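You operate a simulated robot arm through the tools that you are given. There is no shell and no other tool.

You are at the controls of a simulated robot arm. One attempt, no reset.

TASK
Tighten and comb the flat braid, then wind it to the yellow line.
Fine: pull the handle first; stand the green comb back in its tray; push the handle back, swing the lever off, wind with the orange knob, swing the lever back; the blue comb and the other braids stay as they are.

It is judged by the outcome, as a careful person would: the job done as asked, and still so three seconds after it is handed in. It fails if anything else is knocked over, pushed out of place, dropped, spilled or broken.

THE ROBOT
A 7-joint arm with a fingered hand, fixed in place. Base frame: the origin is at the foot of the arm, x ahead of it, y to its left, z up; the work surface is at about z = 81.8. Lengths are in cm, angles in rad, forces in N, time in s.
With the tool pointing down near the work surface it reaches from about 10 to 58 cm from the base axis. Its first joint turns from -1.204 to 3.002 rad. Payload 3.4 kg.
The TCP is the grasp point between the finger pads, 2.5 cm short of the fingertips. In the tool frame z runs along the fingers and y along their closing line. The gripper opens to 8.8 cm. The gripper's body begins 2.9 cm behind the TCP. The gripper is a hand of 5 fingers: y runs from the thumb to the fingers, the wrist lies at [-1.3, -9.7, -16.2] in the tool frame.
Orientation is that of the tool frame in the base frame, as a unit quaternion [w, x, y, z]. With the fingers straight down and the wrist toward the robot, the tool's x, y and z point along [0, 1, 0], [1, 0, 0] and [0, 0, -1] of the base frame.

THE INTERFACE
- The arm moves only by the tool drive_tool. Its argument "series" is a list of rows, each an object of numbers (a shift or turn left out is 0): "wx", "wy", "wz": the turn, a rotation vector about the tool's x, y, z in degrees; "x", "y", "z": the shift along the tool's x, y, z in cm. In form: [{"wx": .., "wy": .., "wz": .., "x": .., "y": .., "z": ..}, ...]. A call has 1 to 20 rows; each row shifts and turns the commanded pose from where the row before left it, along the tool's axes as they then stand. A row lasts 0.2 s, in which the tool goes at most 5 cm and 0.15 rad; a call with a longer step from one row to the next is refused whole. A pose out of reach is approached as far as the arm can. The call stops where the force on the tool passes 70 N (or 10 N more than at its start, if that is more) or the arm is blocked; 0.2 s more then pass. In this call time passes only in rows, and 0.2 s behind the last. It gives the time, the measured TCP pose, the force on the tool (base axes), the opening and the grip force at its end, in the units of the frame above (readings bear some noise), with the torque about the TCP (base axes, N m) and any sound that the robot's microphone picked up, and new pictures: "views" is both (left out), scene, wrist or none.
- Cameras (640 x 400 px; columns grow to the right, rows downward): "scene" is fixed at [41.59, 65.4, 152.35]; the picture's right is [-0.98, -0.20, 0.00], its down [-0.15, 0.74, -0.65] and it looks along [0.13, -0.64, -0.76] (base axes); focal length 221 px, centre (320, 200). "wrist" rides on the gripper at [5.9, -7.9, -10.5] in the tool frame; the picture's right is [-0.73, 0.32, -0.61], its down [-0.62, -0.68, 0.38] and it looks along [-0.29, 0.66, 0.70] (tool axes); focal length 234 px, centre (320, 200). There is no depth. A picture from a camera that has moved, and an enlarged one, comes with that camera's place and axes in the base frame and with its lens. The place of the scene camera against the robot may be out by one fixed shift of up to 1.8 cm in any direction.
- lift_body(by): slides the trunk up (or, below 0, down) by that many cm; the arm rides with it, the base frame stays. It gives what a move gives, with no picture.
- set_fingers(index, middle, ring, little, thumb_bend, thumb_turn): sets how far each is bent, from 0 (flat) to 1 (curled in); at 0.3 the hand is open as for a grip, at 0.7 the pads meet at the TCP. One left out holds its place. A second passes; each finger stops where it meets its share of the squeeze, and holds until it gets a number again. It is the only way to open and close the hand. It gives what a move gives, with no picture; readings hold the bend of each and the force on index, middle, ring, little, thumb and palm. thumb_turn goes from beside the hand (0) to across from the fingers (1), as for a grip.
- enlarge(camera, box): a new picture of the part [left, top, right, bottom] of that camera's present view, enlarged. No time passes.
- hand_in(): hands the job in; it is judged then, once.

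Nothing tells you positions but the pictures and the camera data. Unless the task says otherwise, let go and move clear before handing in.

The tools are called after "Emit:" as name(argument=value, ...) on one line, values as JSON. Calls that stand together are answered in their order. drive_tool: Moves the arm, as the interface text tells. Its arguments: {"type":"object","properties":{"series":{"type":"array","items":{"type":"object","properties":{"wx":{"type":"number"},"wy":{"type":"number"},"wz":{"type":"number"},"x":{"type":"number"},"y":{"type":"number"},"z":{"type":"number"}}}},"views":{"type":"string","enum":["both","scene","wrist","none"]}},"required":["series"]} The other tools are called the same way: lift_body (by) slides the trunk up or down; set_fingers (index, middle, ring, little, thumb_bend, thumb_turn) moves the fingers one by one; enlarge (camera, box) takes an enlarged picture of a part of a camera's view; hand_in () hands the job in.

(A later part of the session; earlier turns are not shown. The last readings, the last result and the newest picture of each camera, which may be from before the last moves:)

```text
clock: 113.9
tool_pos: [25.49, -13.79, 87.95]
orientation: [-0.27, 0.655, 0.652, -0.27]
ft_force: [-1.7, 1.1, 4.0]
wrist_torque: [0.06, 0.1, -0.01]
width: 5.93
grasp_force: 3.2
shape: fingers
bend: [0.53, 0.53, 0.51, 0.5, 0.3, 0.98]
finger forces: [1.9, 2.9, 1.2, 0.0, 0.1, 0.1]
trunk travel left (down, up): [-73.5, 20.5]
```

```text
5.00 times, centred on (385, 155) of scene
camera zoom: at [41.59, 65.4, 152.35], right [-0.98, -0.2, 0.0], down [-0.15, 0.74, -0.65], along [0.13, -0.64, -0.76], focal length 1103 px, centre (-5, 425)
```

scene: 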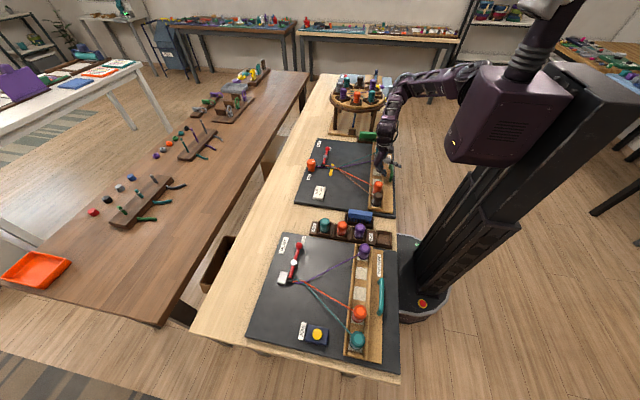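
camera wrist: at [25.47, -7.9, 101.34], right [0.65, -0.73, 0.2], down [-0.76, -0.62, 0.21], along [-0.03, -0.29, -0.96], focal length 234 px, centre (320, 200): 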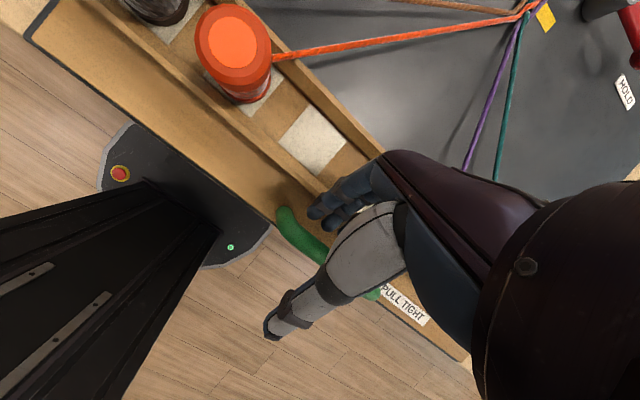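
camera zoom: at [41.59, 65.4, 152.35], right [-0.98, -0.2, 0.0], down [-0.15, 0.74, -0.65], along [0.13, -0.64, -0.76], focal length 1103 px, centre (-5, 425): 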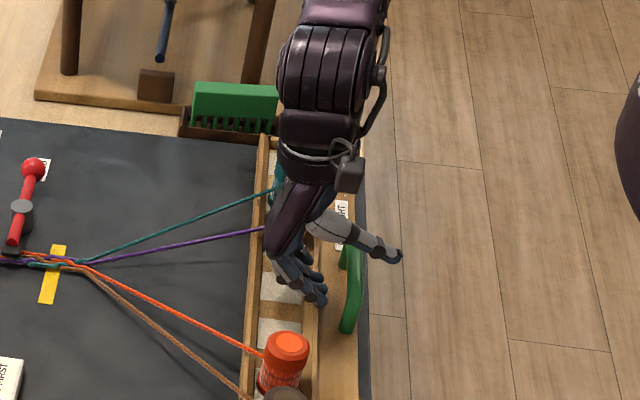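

The carriage is sliding back. I'll lift a hair to reduce the downward rub and keep pushing until it returns to its start.

Emit:
drive_tool(series=[{"y": 0.25, "z": -0.45}, {"y": 0.35, "z": -0.35}, {"y": 0.35, "z": -0.35}], views="none")

Emit:
drive_tool(series=[{"y": 0.35, "z": -0.35}, {"y": 0.35, "z": -0.35}], views="scene")

Emit:
enlarge(camera="scene", box=[290, 125, 410, 215])

```text
clock: 114.7
tool_pos: [26.92, -13.67, 88.1]
orientation: [-0.27, 0.655, 0.652, -0.27]
ft_force: [-3.6, -0.1, 3.9]
wrist_torque: [-0.08, 0.11, 0.03]
width: 5.99
grasp_force: 2.6
shape: fingers
bend: [0.53, 0.53, 0.51, 0.5, 0.3, 0.98]
finger forces: [2.2, 2.6, 1.2, 0.0, 0.1, 0.0]
trunk travel left (down, up): [-73.5, 20.5]
```

```text
clock: 115.3
tool_pos: [28.03, -13.71, 88.13]
orientation: [-0.269, 0.655, 0.652, -0.269]
ft_force: [-1.7, -1.8, 1.9]
wrist_torque: [-0.06, 0.11, 0.01]
width: 6.09
grasp_force: 2.0
shape: fingers
bend: [0.52, 0.52, 0.51, 0.5, 0.3, 0.98]
finger forces: [1.2, 2.0, 0.4, 0.0, 0.0, 0.0]
trunk travel left (down, up): [-73.5, 20.5]
```

scene: 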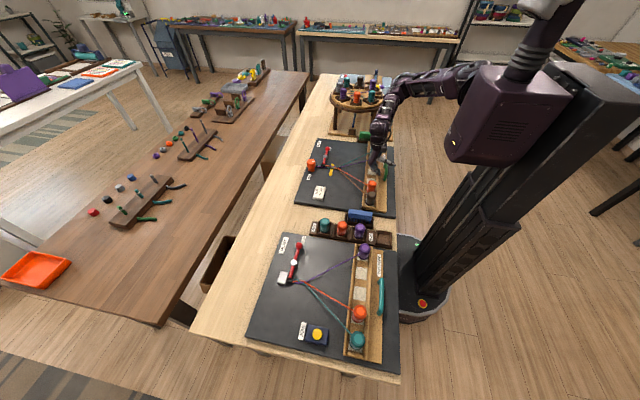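

```text
4.44 times, centred on (350, 170) of scene
camera zoom: at [41.59, 65.4, 152.35], right [-0.98, -0.2, 0.0], down [-0.15, 0.74, -0.65], along [0.13, -0.64, -0.76], focal length 980 px, centre (187, 333)
```

zoom: 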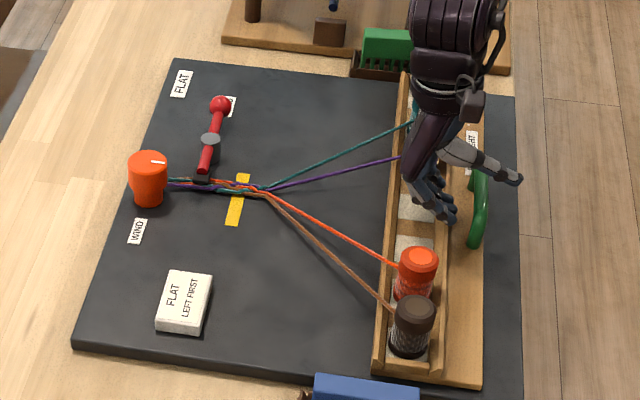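

Emit:
drive_tool(series=[{"y": 0.25, "z": -0.25}, {"y": 0.2, "z": -0.2}], views="none")

Emit:
drive_tool(series=[{"y": 0.2, "z": -0.2}], views="scene")

Emit:
enlarge(camera="scene", box=[290, 125, 410, 215])

```text
clock: 115.9
tool_pos: [28.59, -13.81, 88.08]
orientation: [-0.27, 0.655, 0.652, -0.27]
ft_force: [-1.0, -0.5, 5.6]
wrist_torque: [-0.08, 0.01, -0.04]
width: 6.05
grasp_force: 2.4
shape: fingers
bend: [0.52, 0.52, 0.51, 0.5, 0.3, 0.98]
finger forces: [2.1, 2.0, 1.1, 0.0, 0.0, 0.0]
trunk travel left (down, up): [-73.5, 20.5]
```

```text
clock: 116.3
tool_pos: [28.96, -13.61, 88.01]
orientation: [-0.27, 0.656, 0.652, -0.269]
ft_force: [0.2, 0.0, 5.3]
wrist_torque: [-0.03, 0.0, -0.03]
width: 6.03
grasp_force: 2.9
shape: fingers
bend: [0.52, 0.52, 0.51, 0.5, 0.3, 0.98]
finger forces: [2.2, 2.6, 1.2, 0.0, 0.0, 0.0]
trunk travel left (down, up): [-73.5, 20.5]
```

scene: 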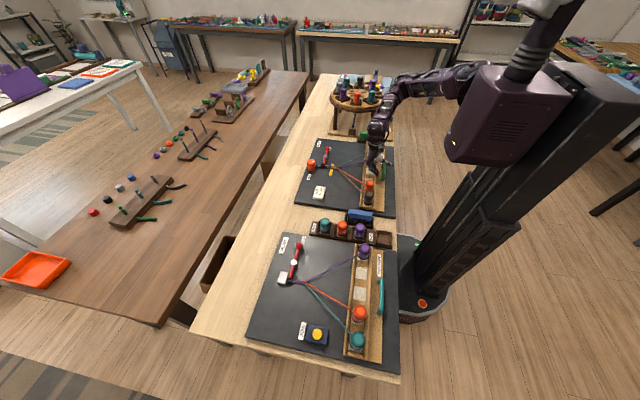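

```text
4.44 times, centred on (350, 170) of scene
camera zoom: at [41.59, 65.4, 152.35], right [-0.98, -0.2, 0.0], down [-0.15, 0.74, -0.65], along [0.13, -0.64, -0.76], focal length 980 px, centre (187, 333)
```

zoom: 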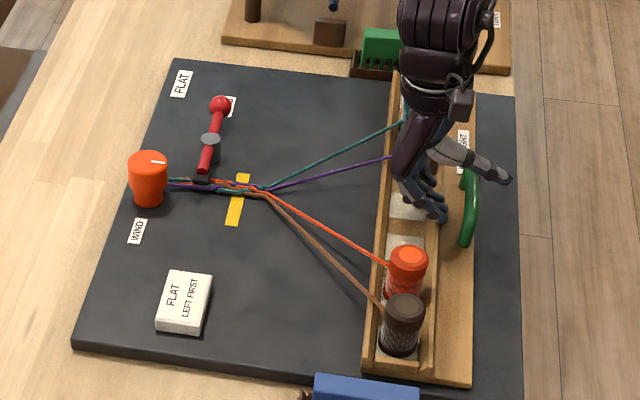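

Emit:
drive_tool(series=[{"y": 0.2, "z": -0.22}], views="none")

Emit:
enlarge(camera="scene", box=[290, 125, 410, 215])

```text
clock: 116.7
tool_pos: [29.11, -13.79, 88.0]
orientation: [-0.27, 0.654, 0.652, -0.272]
ft_force: [-5.0, 0.6, 0.6]
wrist_torque: [-0.03, 0.19, -0.02]
width: 6.04
grasp_force: 3.0
shape: fingers
bend: [0.53, 0.53, 0.51, 0.5, 0.3, 0.98]
finger forces: [1.6, 3.8, 0.3, 0.0, 0.1, 0.0]
trunk travel left (down, up): [-73.5, 20.5]
```

```text
4.44 times, centred on (350, 170) of scene
camera zoom: at [41.59, 65.4, 152.35], right [-0.98, -0.2, 0.0], down [-0.15, 0.74, -0.65], along [0.13, -0.64, -0.76], focal length 980 px, centre (187, 333)
```

zoom: 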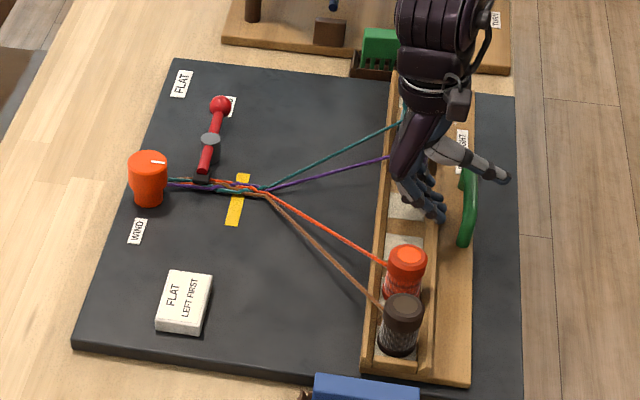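

The carriage has hit its rear stop (5 N) and matches its starting position. I'll back off slightly and lift the hand clear.

Emit:
drive_tool(series=[{"y": -0.3, "z": 0.3}, {"y": -0.5, "z": -0.5}, {"y": -0.9, "z": -0.9}, {"y": -1.4, "z": -1.4}, {"y": -1.4, "z": -1.4}, {"y": -1.4, "z": -1.4}], views="none")

```text
clock: 118.1
tool_pos: [28.68, -13.7, 95.98]
orientation: [-0.27, 0.655, 0.652, -0.27]
ft_force: [-0.5, 0.1, -0.3]
wrist_torque: [-0.01, -0.01, -0.01]
width: 6.27
grasp_force: 0.1
shape: fingers
bend: [0.5, 0.5, 0.5, 0.5, 0.3, 0.98]
finger forces: [0.0, 0.0, 0.0, 0.0, 0.0, 0.0]
trunk travel left (down, up): [-73.5, 20.5]
```

Next is the lever. I'll move the hand out and upright again over the middle of the board, lower the trunk for better far reach, and look at the lever closely.

Emit:
drive_tool(series=[{"y": 1.74, "z": -3.9}, {"y": 1.74, "z": -3.9}, {"y": 1.74, "z": -3.9}, {"wx": -7.5}, {"wx": -7.5}, {"wx": -7.5}, {"wx": -7.5}, {"wx": -7.5}, {"wx": -7.5}], views="none")

Emit:
drive_tool(series=[{"x": -0.5, "y": 1.5, "z": -2}, {"x": -0.5, "y": 1.5, "z": -2}, {"y": 1, "z": -2}, {"z": -2}], views="none")

Emit:
lift_body(by=-12)

Emit:
drive_tool(series=[{"y": 1}], views="both")

Emit:
enlarge(camera="wrist", box=[200, 80, 400, 240])

```text
clock: 120.1
tool_pos: [40.67, -13.76, 100.58]
orientation: [0.002, 0.708, 0.706, 0.001]
ft_force: [0.8, 0.5, 1.3]
wrist_torque: [-0.02, -0.04, -0.01]
width: 6.27
grasp_force: 0.2
shape: fingers
bend: [0.5, 0.5, 0.5, 0.5, 0.3, 0.98]
finger forces: [0.1, 0.0, 0.0, 0.0, 0.0, 0.0]
trunk travel left (down, up): [-73.5, 20.5]
```

```text
clock: 121.1
tool_pos: [44.71, -14.77, 108.61]
orientation: [0.002, 0.709, 0.706, 0.001]
ft_force: [0.0, 0.0, -0.1]
wrist_torque: [0.02, 0.02, 0.02]
width: 6.28
grasp_force: 0.0
shape: fingers
bend: [0.5, 0.5, 0.5, 0.5, 0.3, 0.98]
finger forces: [0.0, 0.0, 0.0, 0.0, 0.1, 0.0]
trunk travel left (down, up): [-73.5, 20.5]
```

```text
clock: 122.6
tool_pos: [44.68, -14.83, 96.58]
orientation: [0.001, 0.708, 0.706, 0.0]
ft_force: [-0.1, 0.4, 0.2]
wrist_torque: [-0.03, 0.0, 0.02]
width: 6.28
grasp_force: 0.1
shape: fingers
bend: [0.5, 0.5, 0.5, 0.5, 0.3, 0.98]
finger forces: [0.0, 0.0, 0.0, 0.1, 0.0, 0.1]
trunk travel left (down, up): [-61.5, 32.5]
```

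```text
clock: 123.0
tool_pos: [45.69, -14.82, 96.56]
orientation: [0.001, 0.709, 0.706, 0.0]
ft_force: [-0.2, -0.5, -0.4]
wrist_torque: [0.03, -0.01, -0.01]
width: 6.3
grasp_force: 0.2
shape: fingers
bend: [0.5, 0.5, 0.5, 0.5, 0.3, 0.98]
finger forces: [0.0, 0.0, 0.0, 0.0, 0.0, 0.0]
trunk travel left (down, up): [-61.5, 32.5]
camera wrist: at [37.95, -8.9, 107.05], right [0.32, -0.73, 0.61], down [-0.68, -0.62, -0.38], along [0.66, -0.29, -0.69], focal length 234 px, centre (320, 200)
```

scene: 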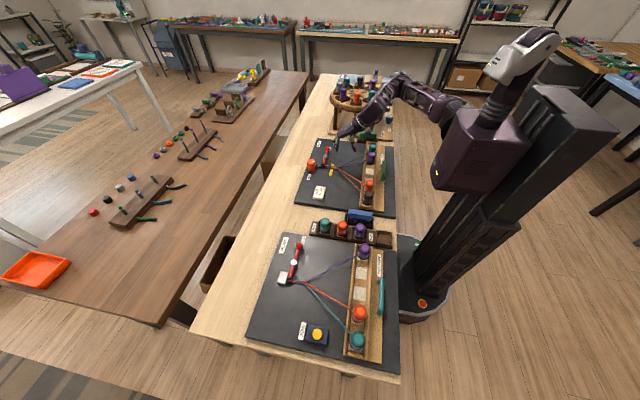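
wrist: 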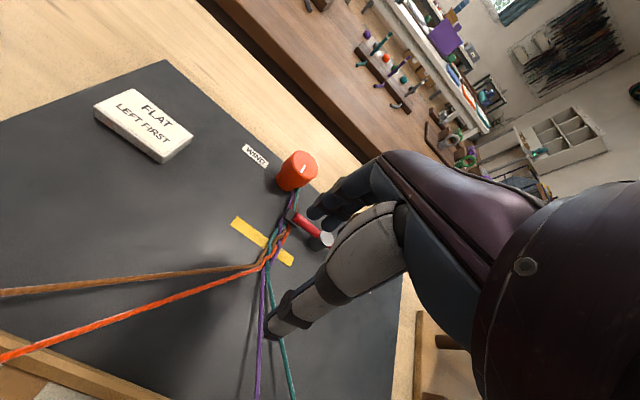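

```text
2.50 times, centred on (300, 160) of wrist
camera zoom: at [37.95, -8.9, 107.05], right [0.32, -0.73, 0.61], down [-0.68, -0.62, -0.38], along [0.66, -0.29, -0.69], focal length 585 px, centre (370, 300)
```

zoom: 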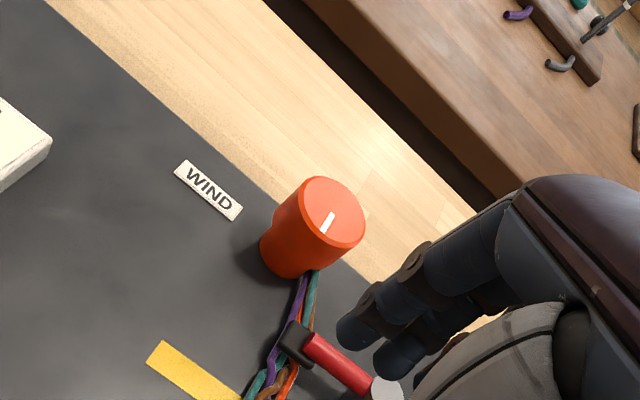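

Emit:
drive_tool(series=[{"x": -3, "y": -0.5, "z": -1}, {"x": -3, "y": -0.5, "z": -1}, {"x": -3, "y": -0.5, "z": -0.5}], views="wrist")

Emit:
enlarge(camera="wrist", box=[180, 100, 360, 240])

Emit:
enlarge(camera="scene", box=[300, 140, 345, 180])

Emit:
enlarge(camera="scene", box=[265, 235, 325, 290])

```text
clock: 123.8
tool_pos: [44.19, -24.01, 99.0]
orientation: [0.001, 0.708, 0.706, 0.001]
ft_force: [-0.5, 0.4, 0.2]
wrist_torque: [-0.04, 0.0, 0.0]
width: 6.28
grasp_force: 0.0
shape: fingers
bend: [0.5, 0.5, 0.5, 0.5, 0.3, 0.98]
finger forces: [0.0, 0.1, 0.1, 0.0, 0.0, 0.0]
trunk travel left (down, up): [-61.5, 32.5]
camera wrist: at [36.3, -18.13, 109.56], right [0.32, -0.73, 0.61], down [-0.68, -0.62, -0.38], along [0.66, -0.29, -0.69], focal length 234 px, centre (320, 200)
```

wrist: 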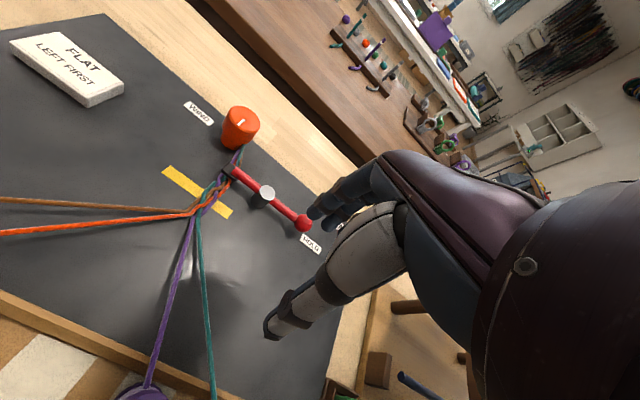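

```text
2.86 times, centred on (270, 170) of wrist
camera zoom: at [36.3, -18.13, 109.56], right [0.32, -0.73, 0.61], down [-0.68, -0.62, -0.38], along [0.66, -0.29, -0.69], focal length 669 px, centre (463, 286)
```

zoom: 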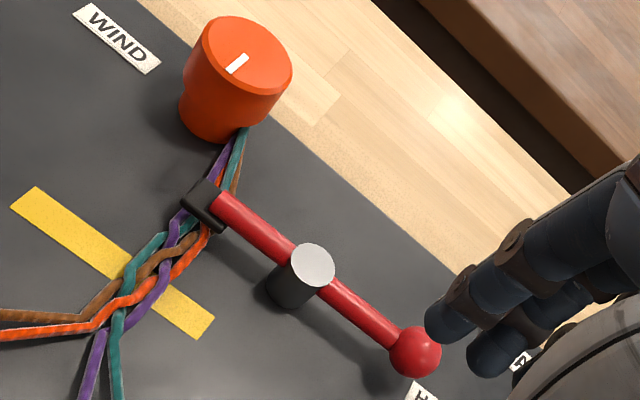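

```text
10.00 times, centred on (322, 160) of scene
camera zoom: at [41.59, 65.4, 152.35], right [-0.98, -0.2, 0.0], down [-0.15, 0.74, -0.65], along [0.13, -0.64, -0.76], focal length 2206 px, centre (295, 600)
```

zoom: 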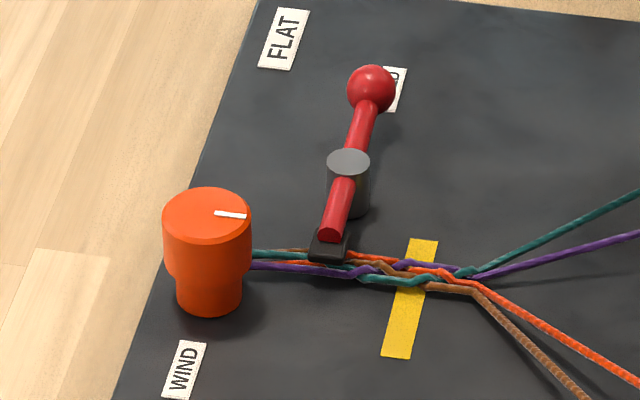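

```text
7.27 times, centred on (295, 262) of scene
camera zoom: at [41.59, 65.4, 152.35], right [-0.98, -0.2, 0.0], down [-0.15, 0.74, -0.65], along [0.13, -0.64, -0.76], focal length 1604 px, centre (502, -254)
```

zoom: 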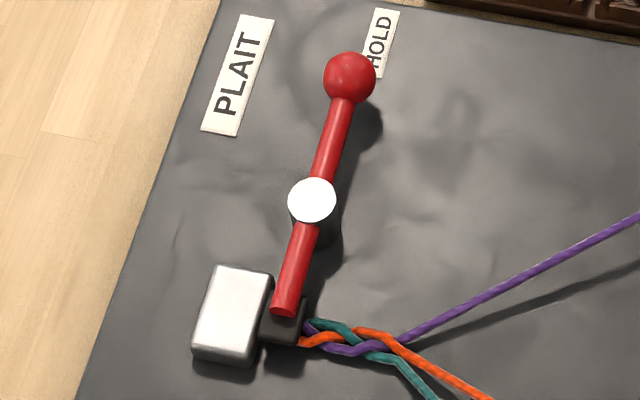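

The braid is neatly packed and the lever holds it with its black foot, the ball near (54.2, −27.6) and pivot near (53.8, −21.1). I'll turn the hand to face the ball radially, open the fingers, and move over it to check reach.

Emit:
set_fingers(index=0.36, middle=0.36, ring=0.36, little=0.36, thumb_bend=0.4)

Emit:
drive_tool(series=[{"wz": 6.25, "y": 1.5}, {"wz": 6.25, "y": 1.5}, {"wz": 6.25, "y": 1.5}, {"wz": 6.25, "y": 1.5}, {"y": 1.5, "x": -0.5}, {"y": 1.5, "x": -0.5}], views="both")

```text
clock: 124.8
tool_pos: [44.22, -23.88, 99.01]
orientation: [0.001, 0.708, 0.706, 0.001]
ft_force: [-0.5, 0.3, -0.1]
wrist_torque: [0.02, -0.01, 0.02]
width: 6.81
grasp_force: 0.1
shape: fingers
bend: [0.36, 0.36, 0.36, 0.36, 0.4, 0.98]
finger forces: [0.1, 0.1, 0.0, 0.0, 0.0, 0.1]
trunk travel left (down, up): [-61.5, 32.5]
```

```text
clock: 126.2
tool_pos: [52.49, -26.99, 99.05]
orientation: [0.001, 0.844, 0.536, -0.001]
ft_force: [-0.2, 0.9, 0.3]
wrist_torque: [0.0, 0.0, -0.05]
width: 6.79
grasp_force: 0.0
shape: fingers
bend: [0.36, 0.36, 0.36, 0.36, 0.4, 0.98]
finger forces: [0.0, 0.0, 0.0, 0.0, 0.0, 0.0]
trunk travel left (down, up): [-61.5, 32.5]
camera wrist: at [47.88, -18.25, 109.57], right [-0.02, -0.79, 0.61], down [-0.88, -0.27, -0.38], along [0.47, -0.54, -0.69], focal length 234 px, centre (320, 200)
```

scene: 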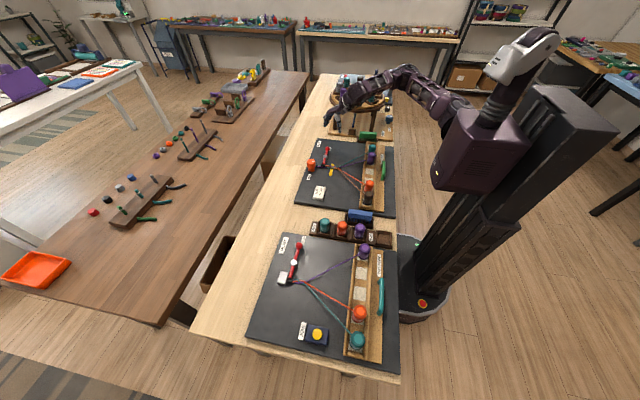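
wrist: 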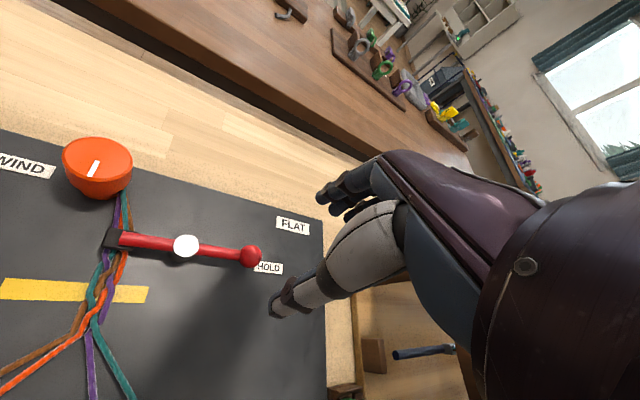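

Emit:
drive_tool(series=[{"x": -0.1, "y": 1.2, "z": 1.5}, {"x": -0.1, "y": 1.2, "z": 2}, {"z": 2.5}, {"z": 1.5}], views="both")

Emit:
enlarge(camera="wrist", box=[180, 160, 380, 320])

Emit:
enlarge(camera="scene", box=[300, 120, 360, 180])

```text
clock: 127.2
tool_pos: [54.43, -28.26, 91.57]
orientation: [0.001, 0.844, 0.536, 0.001]
ft_force: [-0.3, -0.2, -0.4]
wrist_torque: [0.02, 0.01, 0.0]
width: 6.81
grasp_force: 0.0
shape: fingers
bend: [0.36, 0.36, 0.36, 0.36, 0.4, 0.98]
finger forces: [0.0, 0.0, 0.0, 0.0, 0.0, 0.0]
trunk travel left (down, up): [-61.5, 32.5]
camera wrist: at [49.9, -19.6, 102.05], right [-0.02, -0.79, 0.61], down [-0.88, -0.27, -0.39], along [0.47, -0.54, -0.69], focal length 234 px, centre (320, 200)
```

scene: 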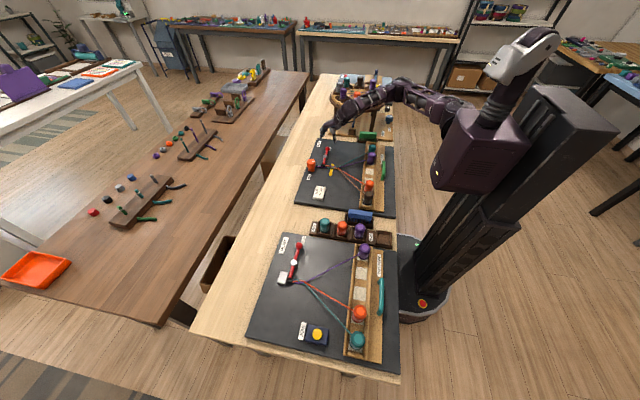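
wrist: 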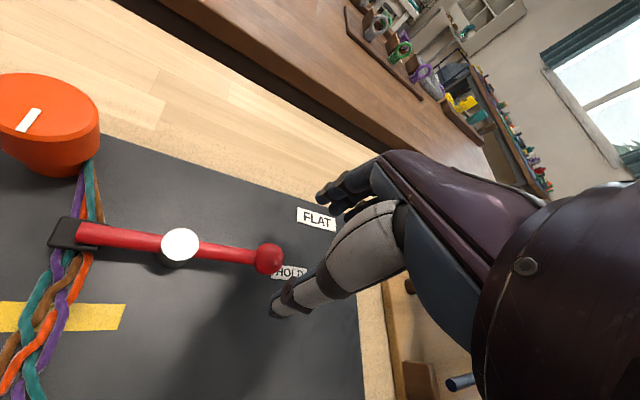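

```text
2.50 times, centred on (280, 240) of wrist
camera zoom: at [49.9, -19.6, 102.05], right [-0.02, -0.79, 0.61], down [-0.88, -0.27, -0.39], along [0.47, -0.54, -0.69], focal length 585 px, centre (420, 100)
```

zoom: 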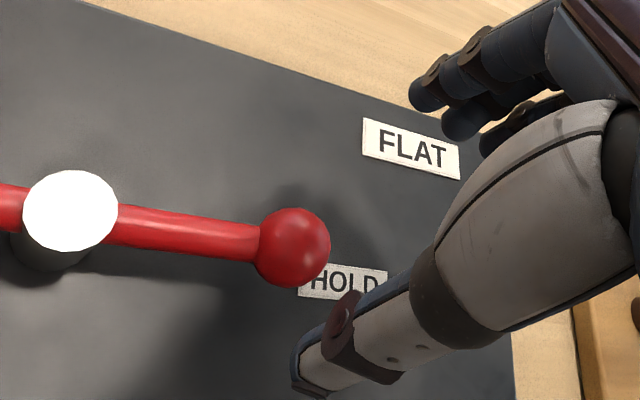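

```text
6.67 times, centred on (330, 150) of scene
camera zoom: at [41.59, 65.4, 152.35], right [-0.98, -0.2, 0.0], down [-0.15, 0.74, -0.65], along [0.13, -0.64, -0.76], focal length 1470 px, centre (253, 533)
```

zoom: 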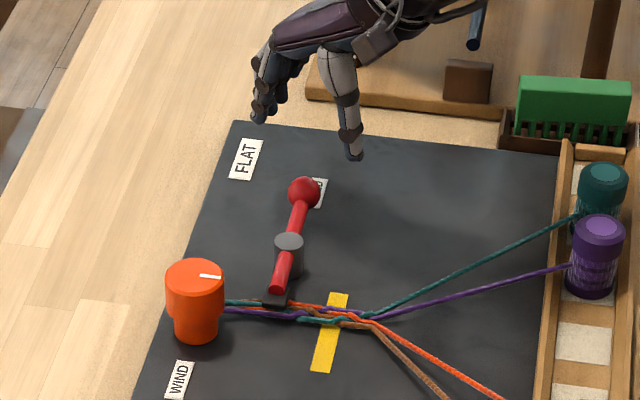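

Emit:
drive_tool(series=[{"z": 1.5}, {"z": 1.5}], views="none")

Emit:
drive_tool(series=[{"z": 1.0}, {"z": 0.8}], views="both")

Emit:
enlarge(camera="wrist", box=[180, 160, 420, 340])

Emit:
enlarge(camera="scene", box=[300, 120, 360, 180])

```text
clock: 127.8
tool_pos: [54.52, -28.29, 88.46]
orientation: [0.0, 0.844, 0.536, 0.001]
ft_force: [-0.3, -0.7, -0.5]
wrist_torque: [0.0, 0.01, -0.03]
width: 6.82
grasp_force: 0.1
shape: fingers
bend: [0.36, 0.36, 0.36, 0.36, 0.4, 0.98]
finger forces: [0.0, 0.1, 0.0, 0.0, 0.0, 0.1]
trunk travel left (down, up): [-61.5, 32.5]
```

```text
clock: 128.4
tool_pos: [54.41, -28.23, 86.77]
orientation: [0.002, 0.844, 0.536, 0.001]
ft_force: [-0.8, 0.0, -0.2]
wrist_torque: [0.02, 0.01, 0.0]
width: 6.8
grasp_force: 0.1
shape: fingers
bend: [0.36, 0.36, 0.36, 0.36, 0.4, 0.98]
finger forces: [0.0, 0.0, 0.0, 0.0, 0.0, 0.0]
trunk travel left (down, up): [-61.5, 32.5]
camera wrist: at [49.96, -19.53, 97.31], right [-0.02, -0.79, 0.61], down [-0.88, -0.27, -0.39], along [0.47, -0.54, -0.69], focal length 234 px, centre (320, 200)
```

scene: 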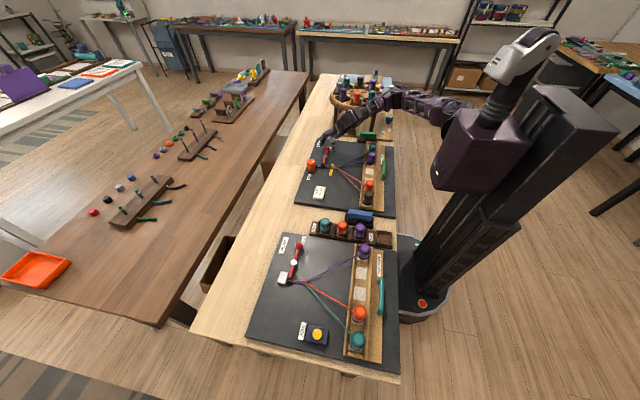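
wrist: 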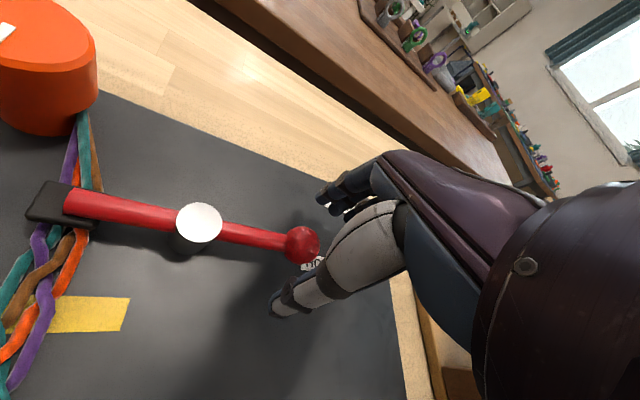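

```text
2.22 times, centred on (300, 250) of wrist
camera zoom: at [49.96, -19.53, 97.31], right [-0.02, -0.79, 0.61], down [-0.88, -0.27, -0.39], along [0.47, -0.54, -0.69], focal length 520 px, centre (364, 89)
```

zoom: 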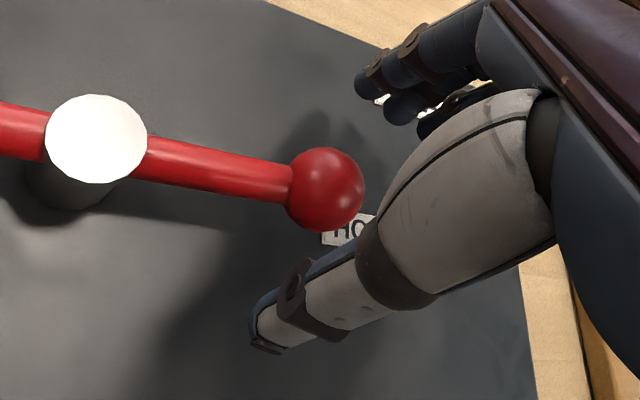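

```text
6.67 times, centred on (330, 150) of scene
camera zoom: at [41.59, 65.4, 152.35], right [-0.98, -0.2, 0.0], down [-0.15, 0.74, -0.65], along [0.13, -0.64, -0.76], focal length 1470 px, centre (253, 533)
```

zoom: 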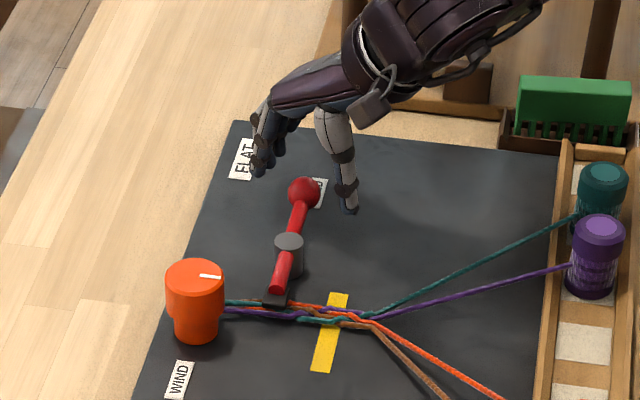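

The ball is now between the fingers and thumb. I'll close lightly around it.

Emit:
set_fingers(index=0.52, middle=0.52, ring=0.45, little=0.45, thumb_bend=0.58)

Emit:
enlarge(camera="wrist", box=[180, 160, 420, 340])

Emit:
enlarge(camera="scene", box=[300, 120, 360, 180])

```text
clock: 129.4
tool_pos: [54.6, -28.29, 86.84]
orientation: [0.002, 0.844, 0.536, 0.0]
ft_force: [-0.1, 1.1, 0.3]
wrist_torque: [-0.01, -0.02, -0.03]
width: 3.24
grasp_force: 0.1
shape: fingers
bend: [0.52, 0.52, 0.45, 0.45, 0.57, 0.98]
finger forces: [0.0, 0.0, 0.1, 0.0, 0.0, 0.0]
trunk travel left (down, up): [-61.5, 32.5]
```

```text
2.22 times, centred on (300, 250) of wrist
camera zoom: at [49.96, -19.54, 97.32], right [-0.02, -0.79, 0.61], down [-0.88, -0.27, -0.38], along [0.47, -0.54, -0.69], focal length 520 px, centre (364, 89)
```

zoom: 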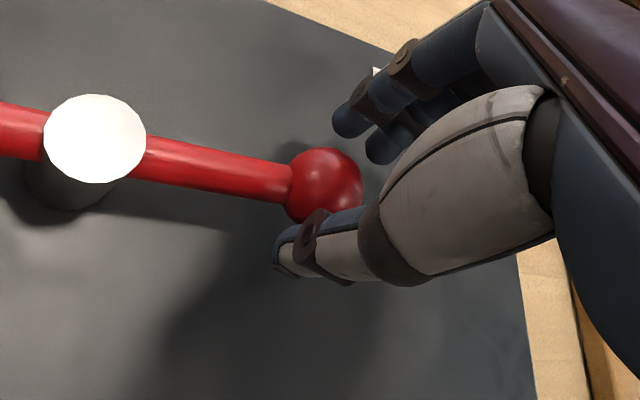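

```text
6.67 times, centred on (330, 150) of scene
camera zoom: at [41.59, 65.4, 152.35], right [-0.98, -0.2, 0.0], down [-0.15, 0.74, -0.65], along [0.13, -0.64, -0.76], focal length 1470 px, centre (253, 533)
```

zoom: 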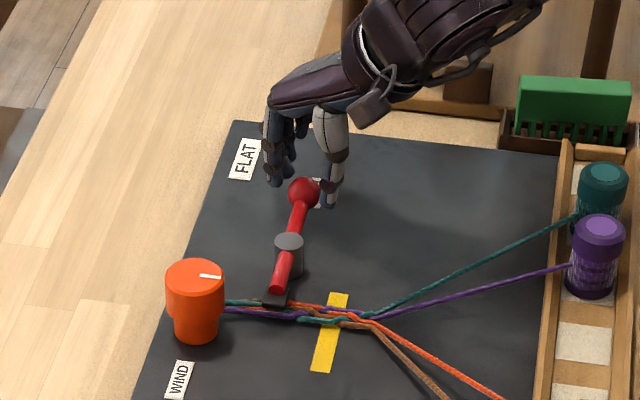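

Emit:
drive_tool(series=[{"x": -0.21, "y": -0.45}, {"x": -0.21, "y": -0.45}], views="none")

Emit:
drive_tool(series=[{"x": -0.21, "y": -0.45}], views="scene")

Emit:
enlarge(camera="scene", box=[300, 120, 360, 180])

```text
clock: 130.0
tool_pos: [53.57, -28.23, 86.81]
orientation: [0.0, 0.844, 0.536, 0.001]
ft_force: [0.5, -1.1, 0.0]
wrist_torque: [-0.03, -0.04, 0.01]
width: 3.35
grasp_force: 0.0
shape: fingers
bend: [0.51, 0.52, 0.45, 0.45, 0.57, 0.98]
finger forces: [0.8, 0.1, 0.0, 0.0, 0.0, 0.1]
trunk travel left (down, up): [-61.5, 32.5]
```

```text
clock: 130.4
tool_pos: [52.94, -28.3, 86.83]
orientation: [0.001, 0.844, 0.536, 0.0]
ft_force: [2.1, 0.1, -0.2]
wrist_torque: [-0.01, -0.01, 0.01]
width: 3.5
grasp_force: 1.5
shape: fingers
bend: [0.49, 0.52, 0.45, 0.45, 0.57, 0.98]
finger forces: [1.4, 0.0, 0.0, 0.0, 0.0, 0.0]
trunk travel left (down, up): [-61.5, 32.5]
```

scene: 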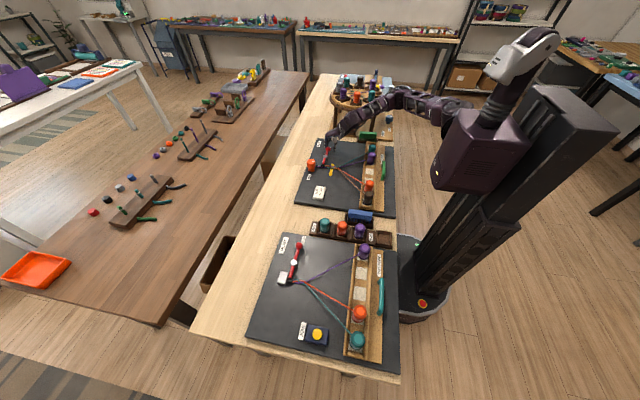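

```text
6.67 times, centred on (330, 150) of scene
camera zoom: at [41.59, 65.4, 152.35], right [-0.98, -0.2, 0.0], down [-0.15, 0.74, -0.65], along [0.13, -0.64, -0.76], focal length 1470 px, centre (253, 533)
```

zoom: 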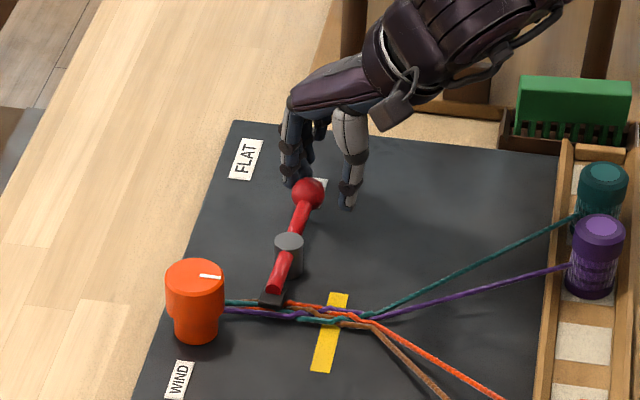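

The lever turns toward the robot with only about 2 N. I'll keep swinging it along its arc.

Emit:
drive_tool(series=[{"x": -0.15, "y": -0.6}, {"x": -0.15, "y": -0.6}, {"x": -0.1, "y": -0.6}, {"x": -0.05, "y": -0.6}, {"x": 0.05, "y": -0.6}], views="scene")

Emit:
enlarge(camera="scene", box=[300, 120, 360, 180])

```text
clock: 131.6
tool_pos: [50.11, -27.31, 86.71]
orientation: [0.002, 0.845, 0.535, 0.0]
ft_force: [-0.3, -0.8, 0.3]
wrist_torque: [-0.02, 0.0, -0.03]
width: 3.43
grasp_force: 0.4
shape: fingers
bend: [0.5, 0.52, 0.45, 0.45, 0.57, 0.98]
finger forces: [0.9, 0.1, 0.0, 0.1, 0.1, 0.0]
trunk travel left (down, up): [-61.5, 32.5]
```

scene: 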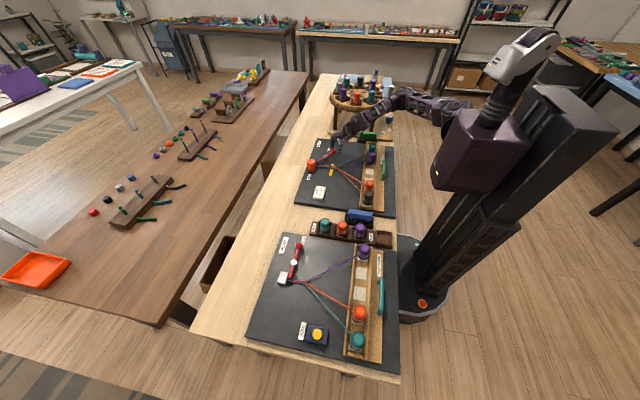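

```text
6.67 times, centred on (330, 150) of scene
camera zoom: at [41.59, 65.4, 152.35], right [-0.98, -0.2, 0.0], down [-0.15, 0.74, -0.65], along [0.13, -0.64, -0.76], focal length 1470 px, centre (253, 533)
```

zoom: 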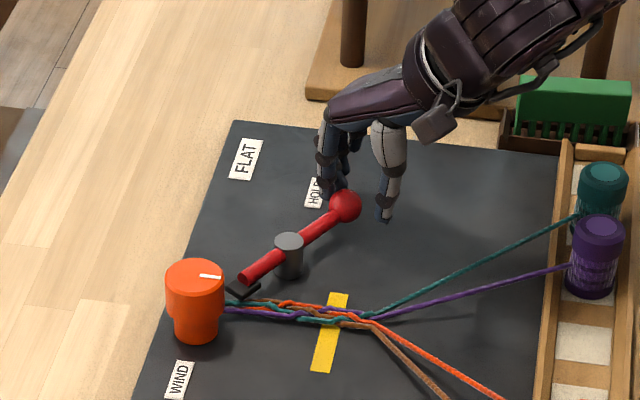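

Emit:
drive_tool(series=[{"x": 0.1, "y": -0.75, "wz": 3}, {"x": 0.15, "y": -0.75, "wz": 3}, {"x": 0.2, "y": -0.75, "wz": 3}, {"x": 0.25, "y": -0.75, "wz": 3}], views="scene")

Emit:
enlarge(camera="scene", box=[300, 120, 360, 180])

```text
clock: 132.6
tool_pos: [47.75, -25.2, 86.79]
orientation: [0.0, 0.896, 0.444, 0.0]
ft_force: [0.0, -0.2, 0.3]
wrist_torque: [0.0, -0.05, -0.03]
width: 3.38
grasp_force: 0.7
shape: fingers
bend: [0.5, 0.52, 0.45, 0.45, 0.57, 0.98]
finger forces: [0.8, 0.0, 0.1, 0.1, 0.1, 0.0]
trunk travel left (down, up): [-61.5, 32.5]
```

scene: 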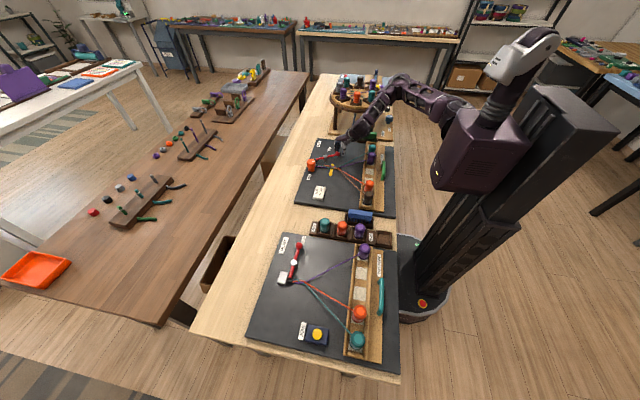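

```text
6.67 times, centred on (330, 150) of scene
camera zoom: at [41.59, 65.4, 152.35], right [-0.98, -0.2, 0.0], down [-0.15, 0.74, -0.65], along [0.13, -0.64, -0.76], focal length 1470 px, centre (253, 533)
```

zoom: 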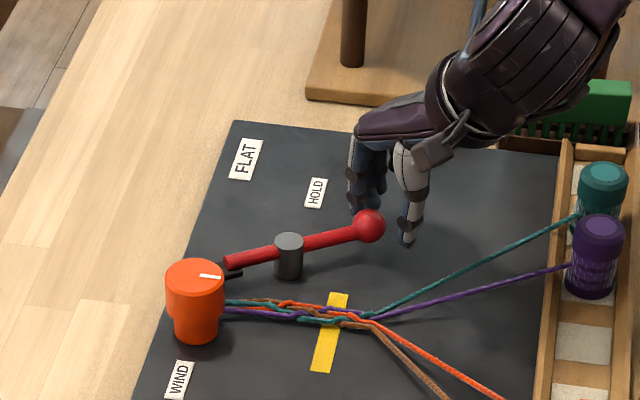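

Emit:
drive_tool(series=[{"x": 0.4, "y": -0.75, "wz": 3}, {"x": 0.4, "y": -0.75, "wz": 3}, {"x": 0.4, "y": -0.75, "wz": 3}], views="scene")

Emit:
enlarge(camera="scene", box=[300, 120, 360, 180])

```text
clock: 133.4
tool_pos: [46.84, -22.99, 86.66]
orientation: [0.002, 0.928, 0.371, 0.001]
ft_force: [1.5, -4.3, 1.5]
wrist_torque: [-0.13, -0.11, -0.08]
width: 3.98
grasp_force: 2.9
shape: fingers
bend: [0.45, 0.52, 0.45, 0.45, 0.57, 0.98]
finger forces: [5.2, 0.0, 0.0, 0.0, 0.1, 0.0]
trunk travel left (down, up): [-61.5, 32.5]
```

scene: 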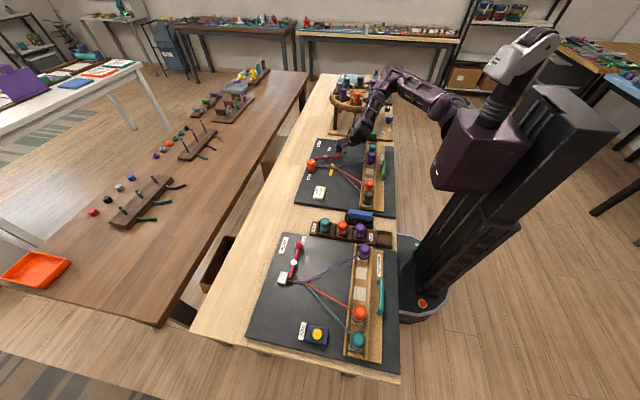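

```text
6.67 times, centred on (330, 150) of scene
camera zoom: at [41.59, 65.4, 152.35], right [-0.98, -0.2, 0.0], down [-0.15, 0.74, -0.65], along [0.13, -0.64, -0.76], focal length 1470 px, centre (253, 533)
```

zoom: 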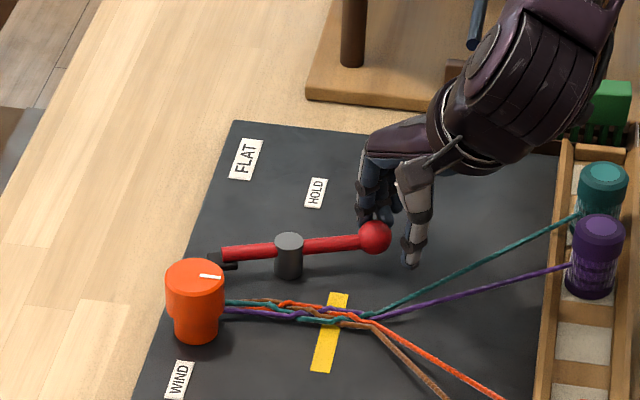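

The lever has swung to its stop, with the foot well off the braid. I'll open the hand and lift away from the ball.

Emit:
set_fingers(index=0.36, middle=0.36, ring=0.36, little=0.36, thumb_bend=0.4)

Emit:
drive_tool(series=[{"z": -1.5}, {"z": -2.5}, {"z": -2.5}, {"z": -2.5}, {"z": -1.5}], views="both")

Emit:
enlarge(camera="scene", box=[300, 130, 360, 185])

```text
clock: 134.4
tool_pos: [46.88, -22.88, 86.68]
orientation: [0.001, 0.928, 0.374, 0.0]
ft_force: [-0.5, 0.2, 0.4]
wrist_torque: [0.04, -0.01, 0.01]
width: 6.74
grasp_force: 0.0
shape: fingers
bend: [0.36, 0.36, 0.36, 0.36, 0.4, 0.98]
finger forces: [0.0, 0.0, 0.1, 0.0, 0.1, 0.1]
trunk travel left (down, up): [-61.5, 32.5]
```

```text
clock: 135.6
tool_pos: [46.86, -22.79, 97.55]
orientation: [0.001, 0.928, 0.374, -0.001]
ft_force: [-0.3, 0.4, -0.7]
wrist_torque: [0.01, 0.02, 0.03]
width: 6.73
grasp_force: 0.1
shape: fingers
bend: [0.36, 0.36, 0.36, 0.36, 0.4, 0.98]
finger forces: [0.0, 0.0, 0.1, 0.0, 0.0, 0.0]
trunk travel left (down, up): [-61.5, 32.5]
camera wrist: at [45.64, -13.01, 107.87], right [-0.3, -0.73, 0.61], down [-0.92, 0.06, -0.39], along [0.25, -0.68, -0.69], focal length 234 px, centre (320, 200)
```

scene: 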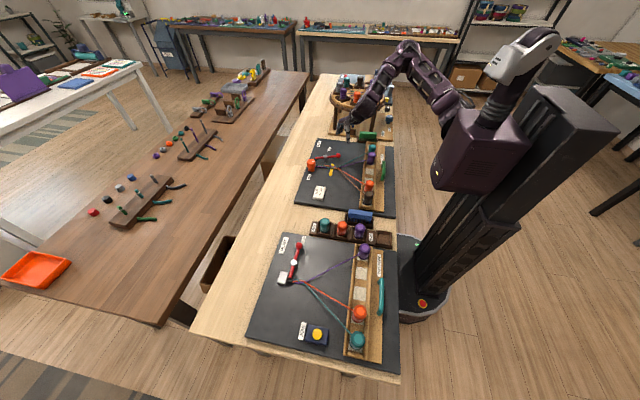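
wrist: 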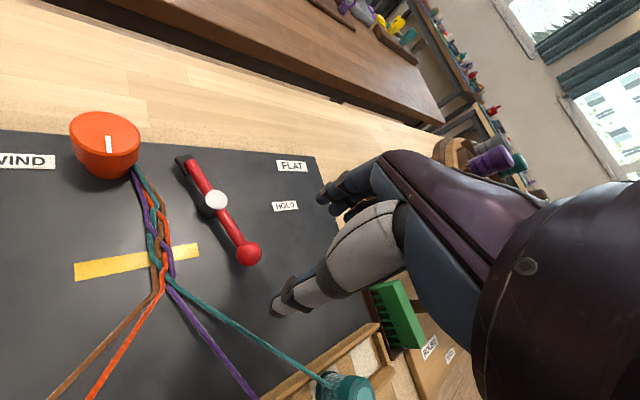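

```text
7.27 times, centred on (330, 158) of scene
camera zoom: at [41.59, 65.4, 152.35], right [-0.98, -0.2, 0.0], down [-0.15, 0.74, -0.65], along [0.13, -0.64, -0.76], focal length 1604 px, centre (247, 509)
```

zoom: 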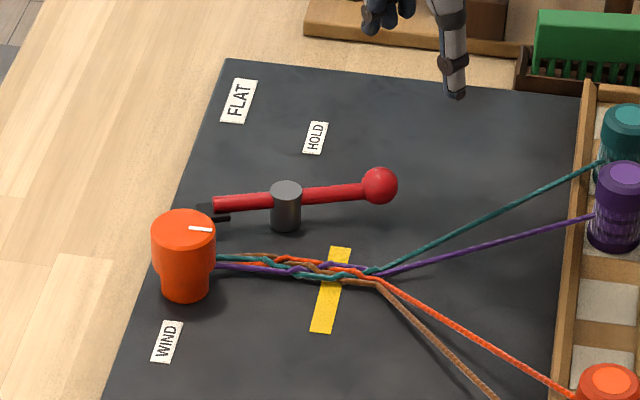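

The lever is clear of the braid. Now for the orange knob near (60.4, −13.2): I'll curl the ring and little fingers out of the way and move above it, checking reach.

Emit:
set_fingers(index=0.36, middle=0.36, ring=0.9, little=0.9, thumb_bend=0.4)

Emit:
drive_tool(series=[{"x": 3.2, "y": 0.4, "wz": -2.5}, {"x": 3.2, "y": 0.4, "wz": -2.5}, {"x": 3.2, "y": 0.4, "wz": -2.5}, {"x": 3.2, "y": 0.4, "wz": -2.5}], views="both")

```text
clock: 136.6
tool_pos: [46.82, -22.89, 97.37]
orientation: [0.001, 0.928, 0.373, 0.0]
ft_force: [0.0, -0.1, 0.3]
wrist_torque: [0.01, -0.01, -0.02]
width: 6.74
grasp_force: 0.0
shape: fingers
bend: [0.36, 0.36, 0.9, 0.9, 0.4, 0.98]
finger forces: [0.0, 0.0, 0.1, 0.0, 0.0, 0.0]
trunk travel left (down, up): [-61.5, 32.5]
```

```text
clock: 137.6
tool_pos: [56.63, -14.32, 97.27]
orientation: [0.002, 0.892, 0.452, 0.002]
ft_force: [0.7, 0.2, -0.1]
wrist_torque: [0.01, 0.0, 0.03]
width: 6.75
grasp_force: 0.1
shape: fingers
bend: [0.36, 0.36, 0.9, 0.9, 0.4, 0.98]
finger forces: [0.0, 0.0, 0.1, 0.0, 0.0, 0.0]
trunk travel left (down, up): [-61.5, 32.5]
camera wrist: at [53.88, -4.93, 107.82], right [-0.17, -0.78, 0.61], down [-0.92, -0.1, -0.38], along [0.36, -0.62, -0.69], focal length 234 px, centre (320, 200)
```

scene: 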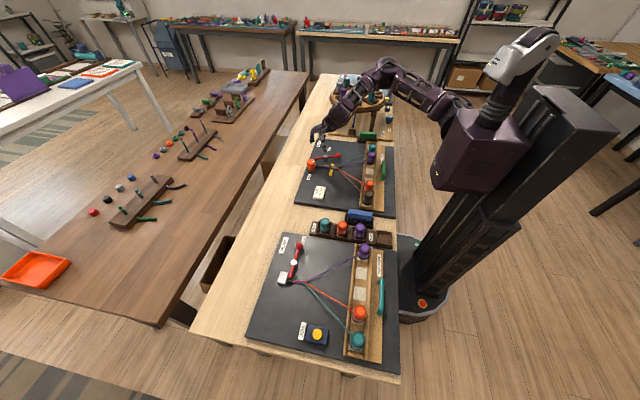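
wrist: 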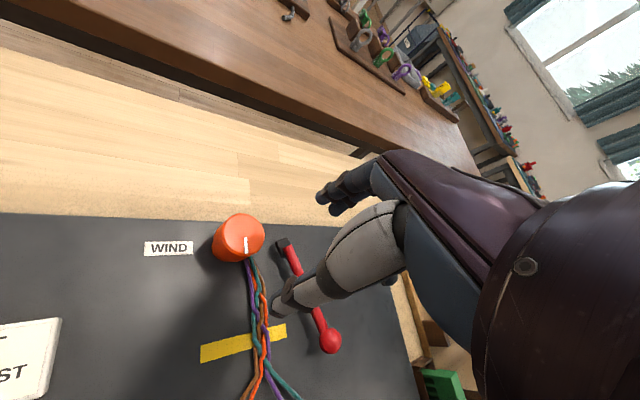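

Emit:
enlarge(camera="wrist", box=[190, 190, 350, 310])

Emit:
enlarge(camera="scene", box=[295, 125, 345, 180])

```text
3.33 times, centred on (270, 250) of wrist
camera zoom: at [53.88, -4.93, 107.82], right [-0.17, -0.78, 0.61], down [-0.92, -0.1, -0.38], along [0.36, -0.62, -0.69], focal length 781 px, centre (487, 33)
```

zoom: 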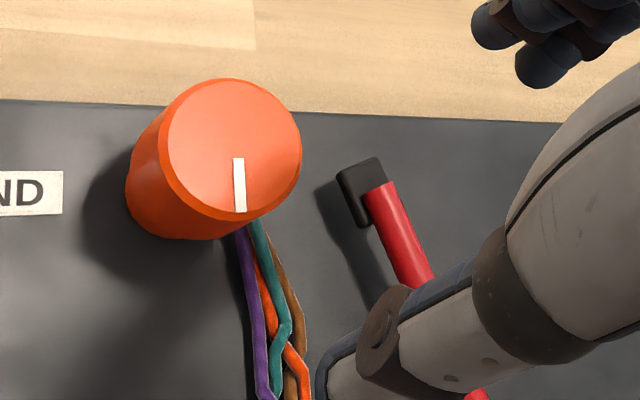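

```text
7.27 times, centred on (320, 152) of scene
camera zoom: at [41.59, 65.4, 152.35], right [-0.98, -0.2, 0.0], down [-0.15, 0.74, -0.65], along [0.13, -0.64, -0.76], focal length 1604 px, centre (320, 546)
```

zoom: 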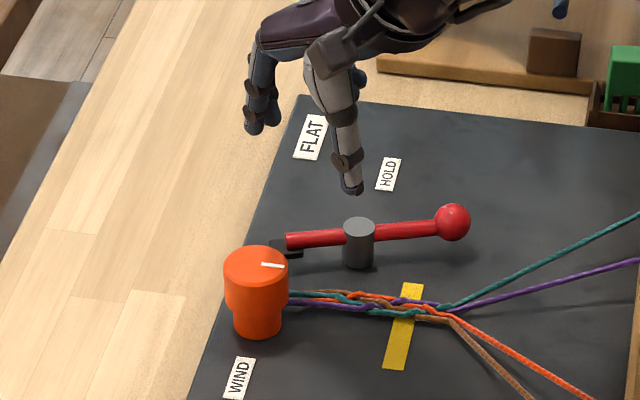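

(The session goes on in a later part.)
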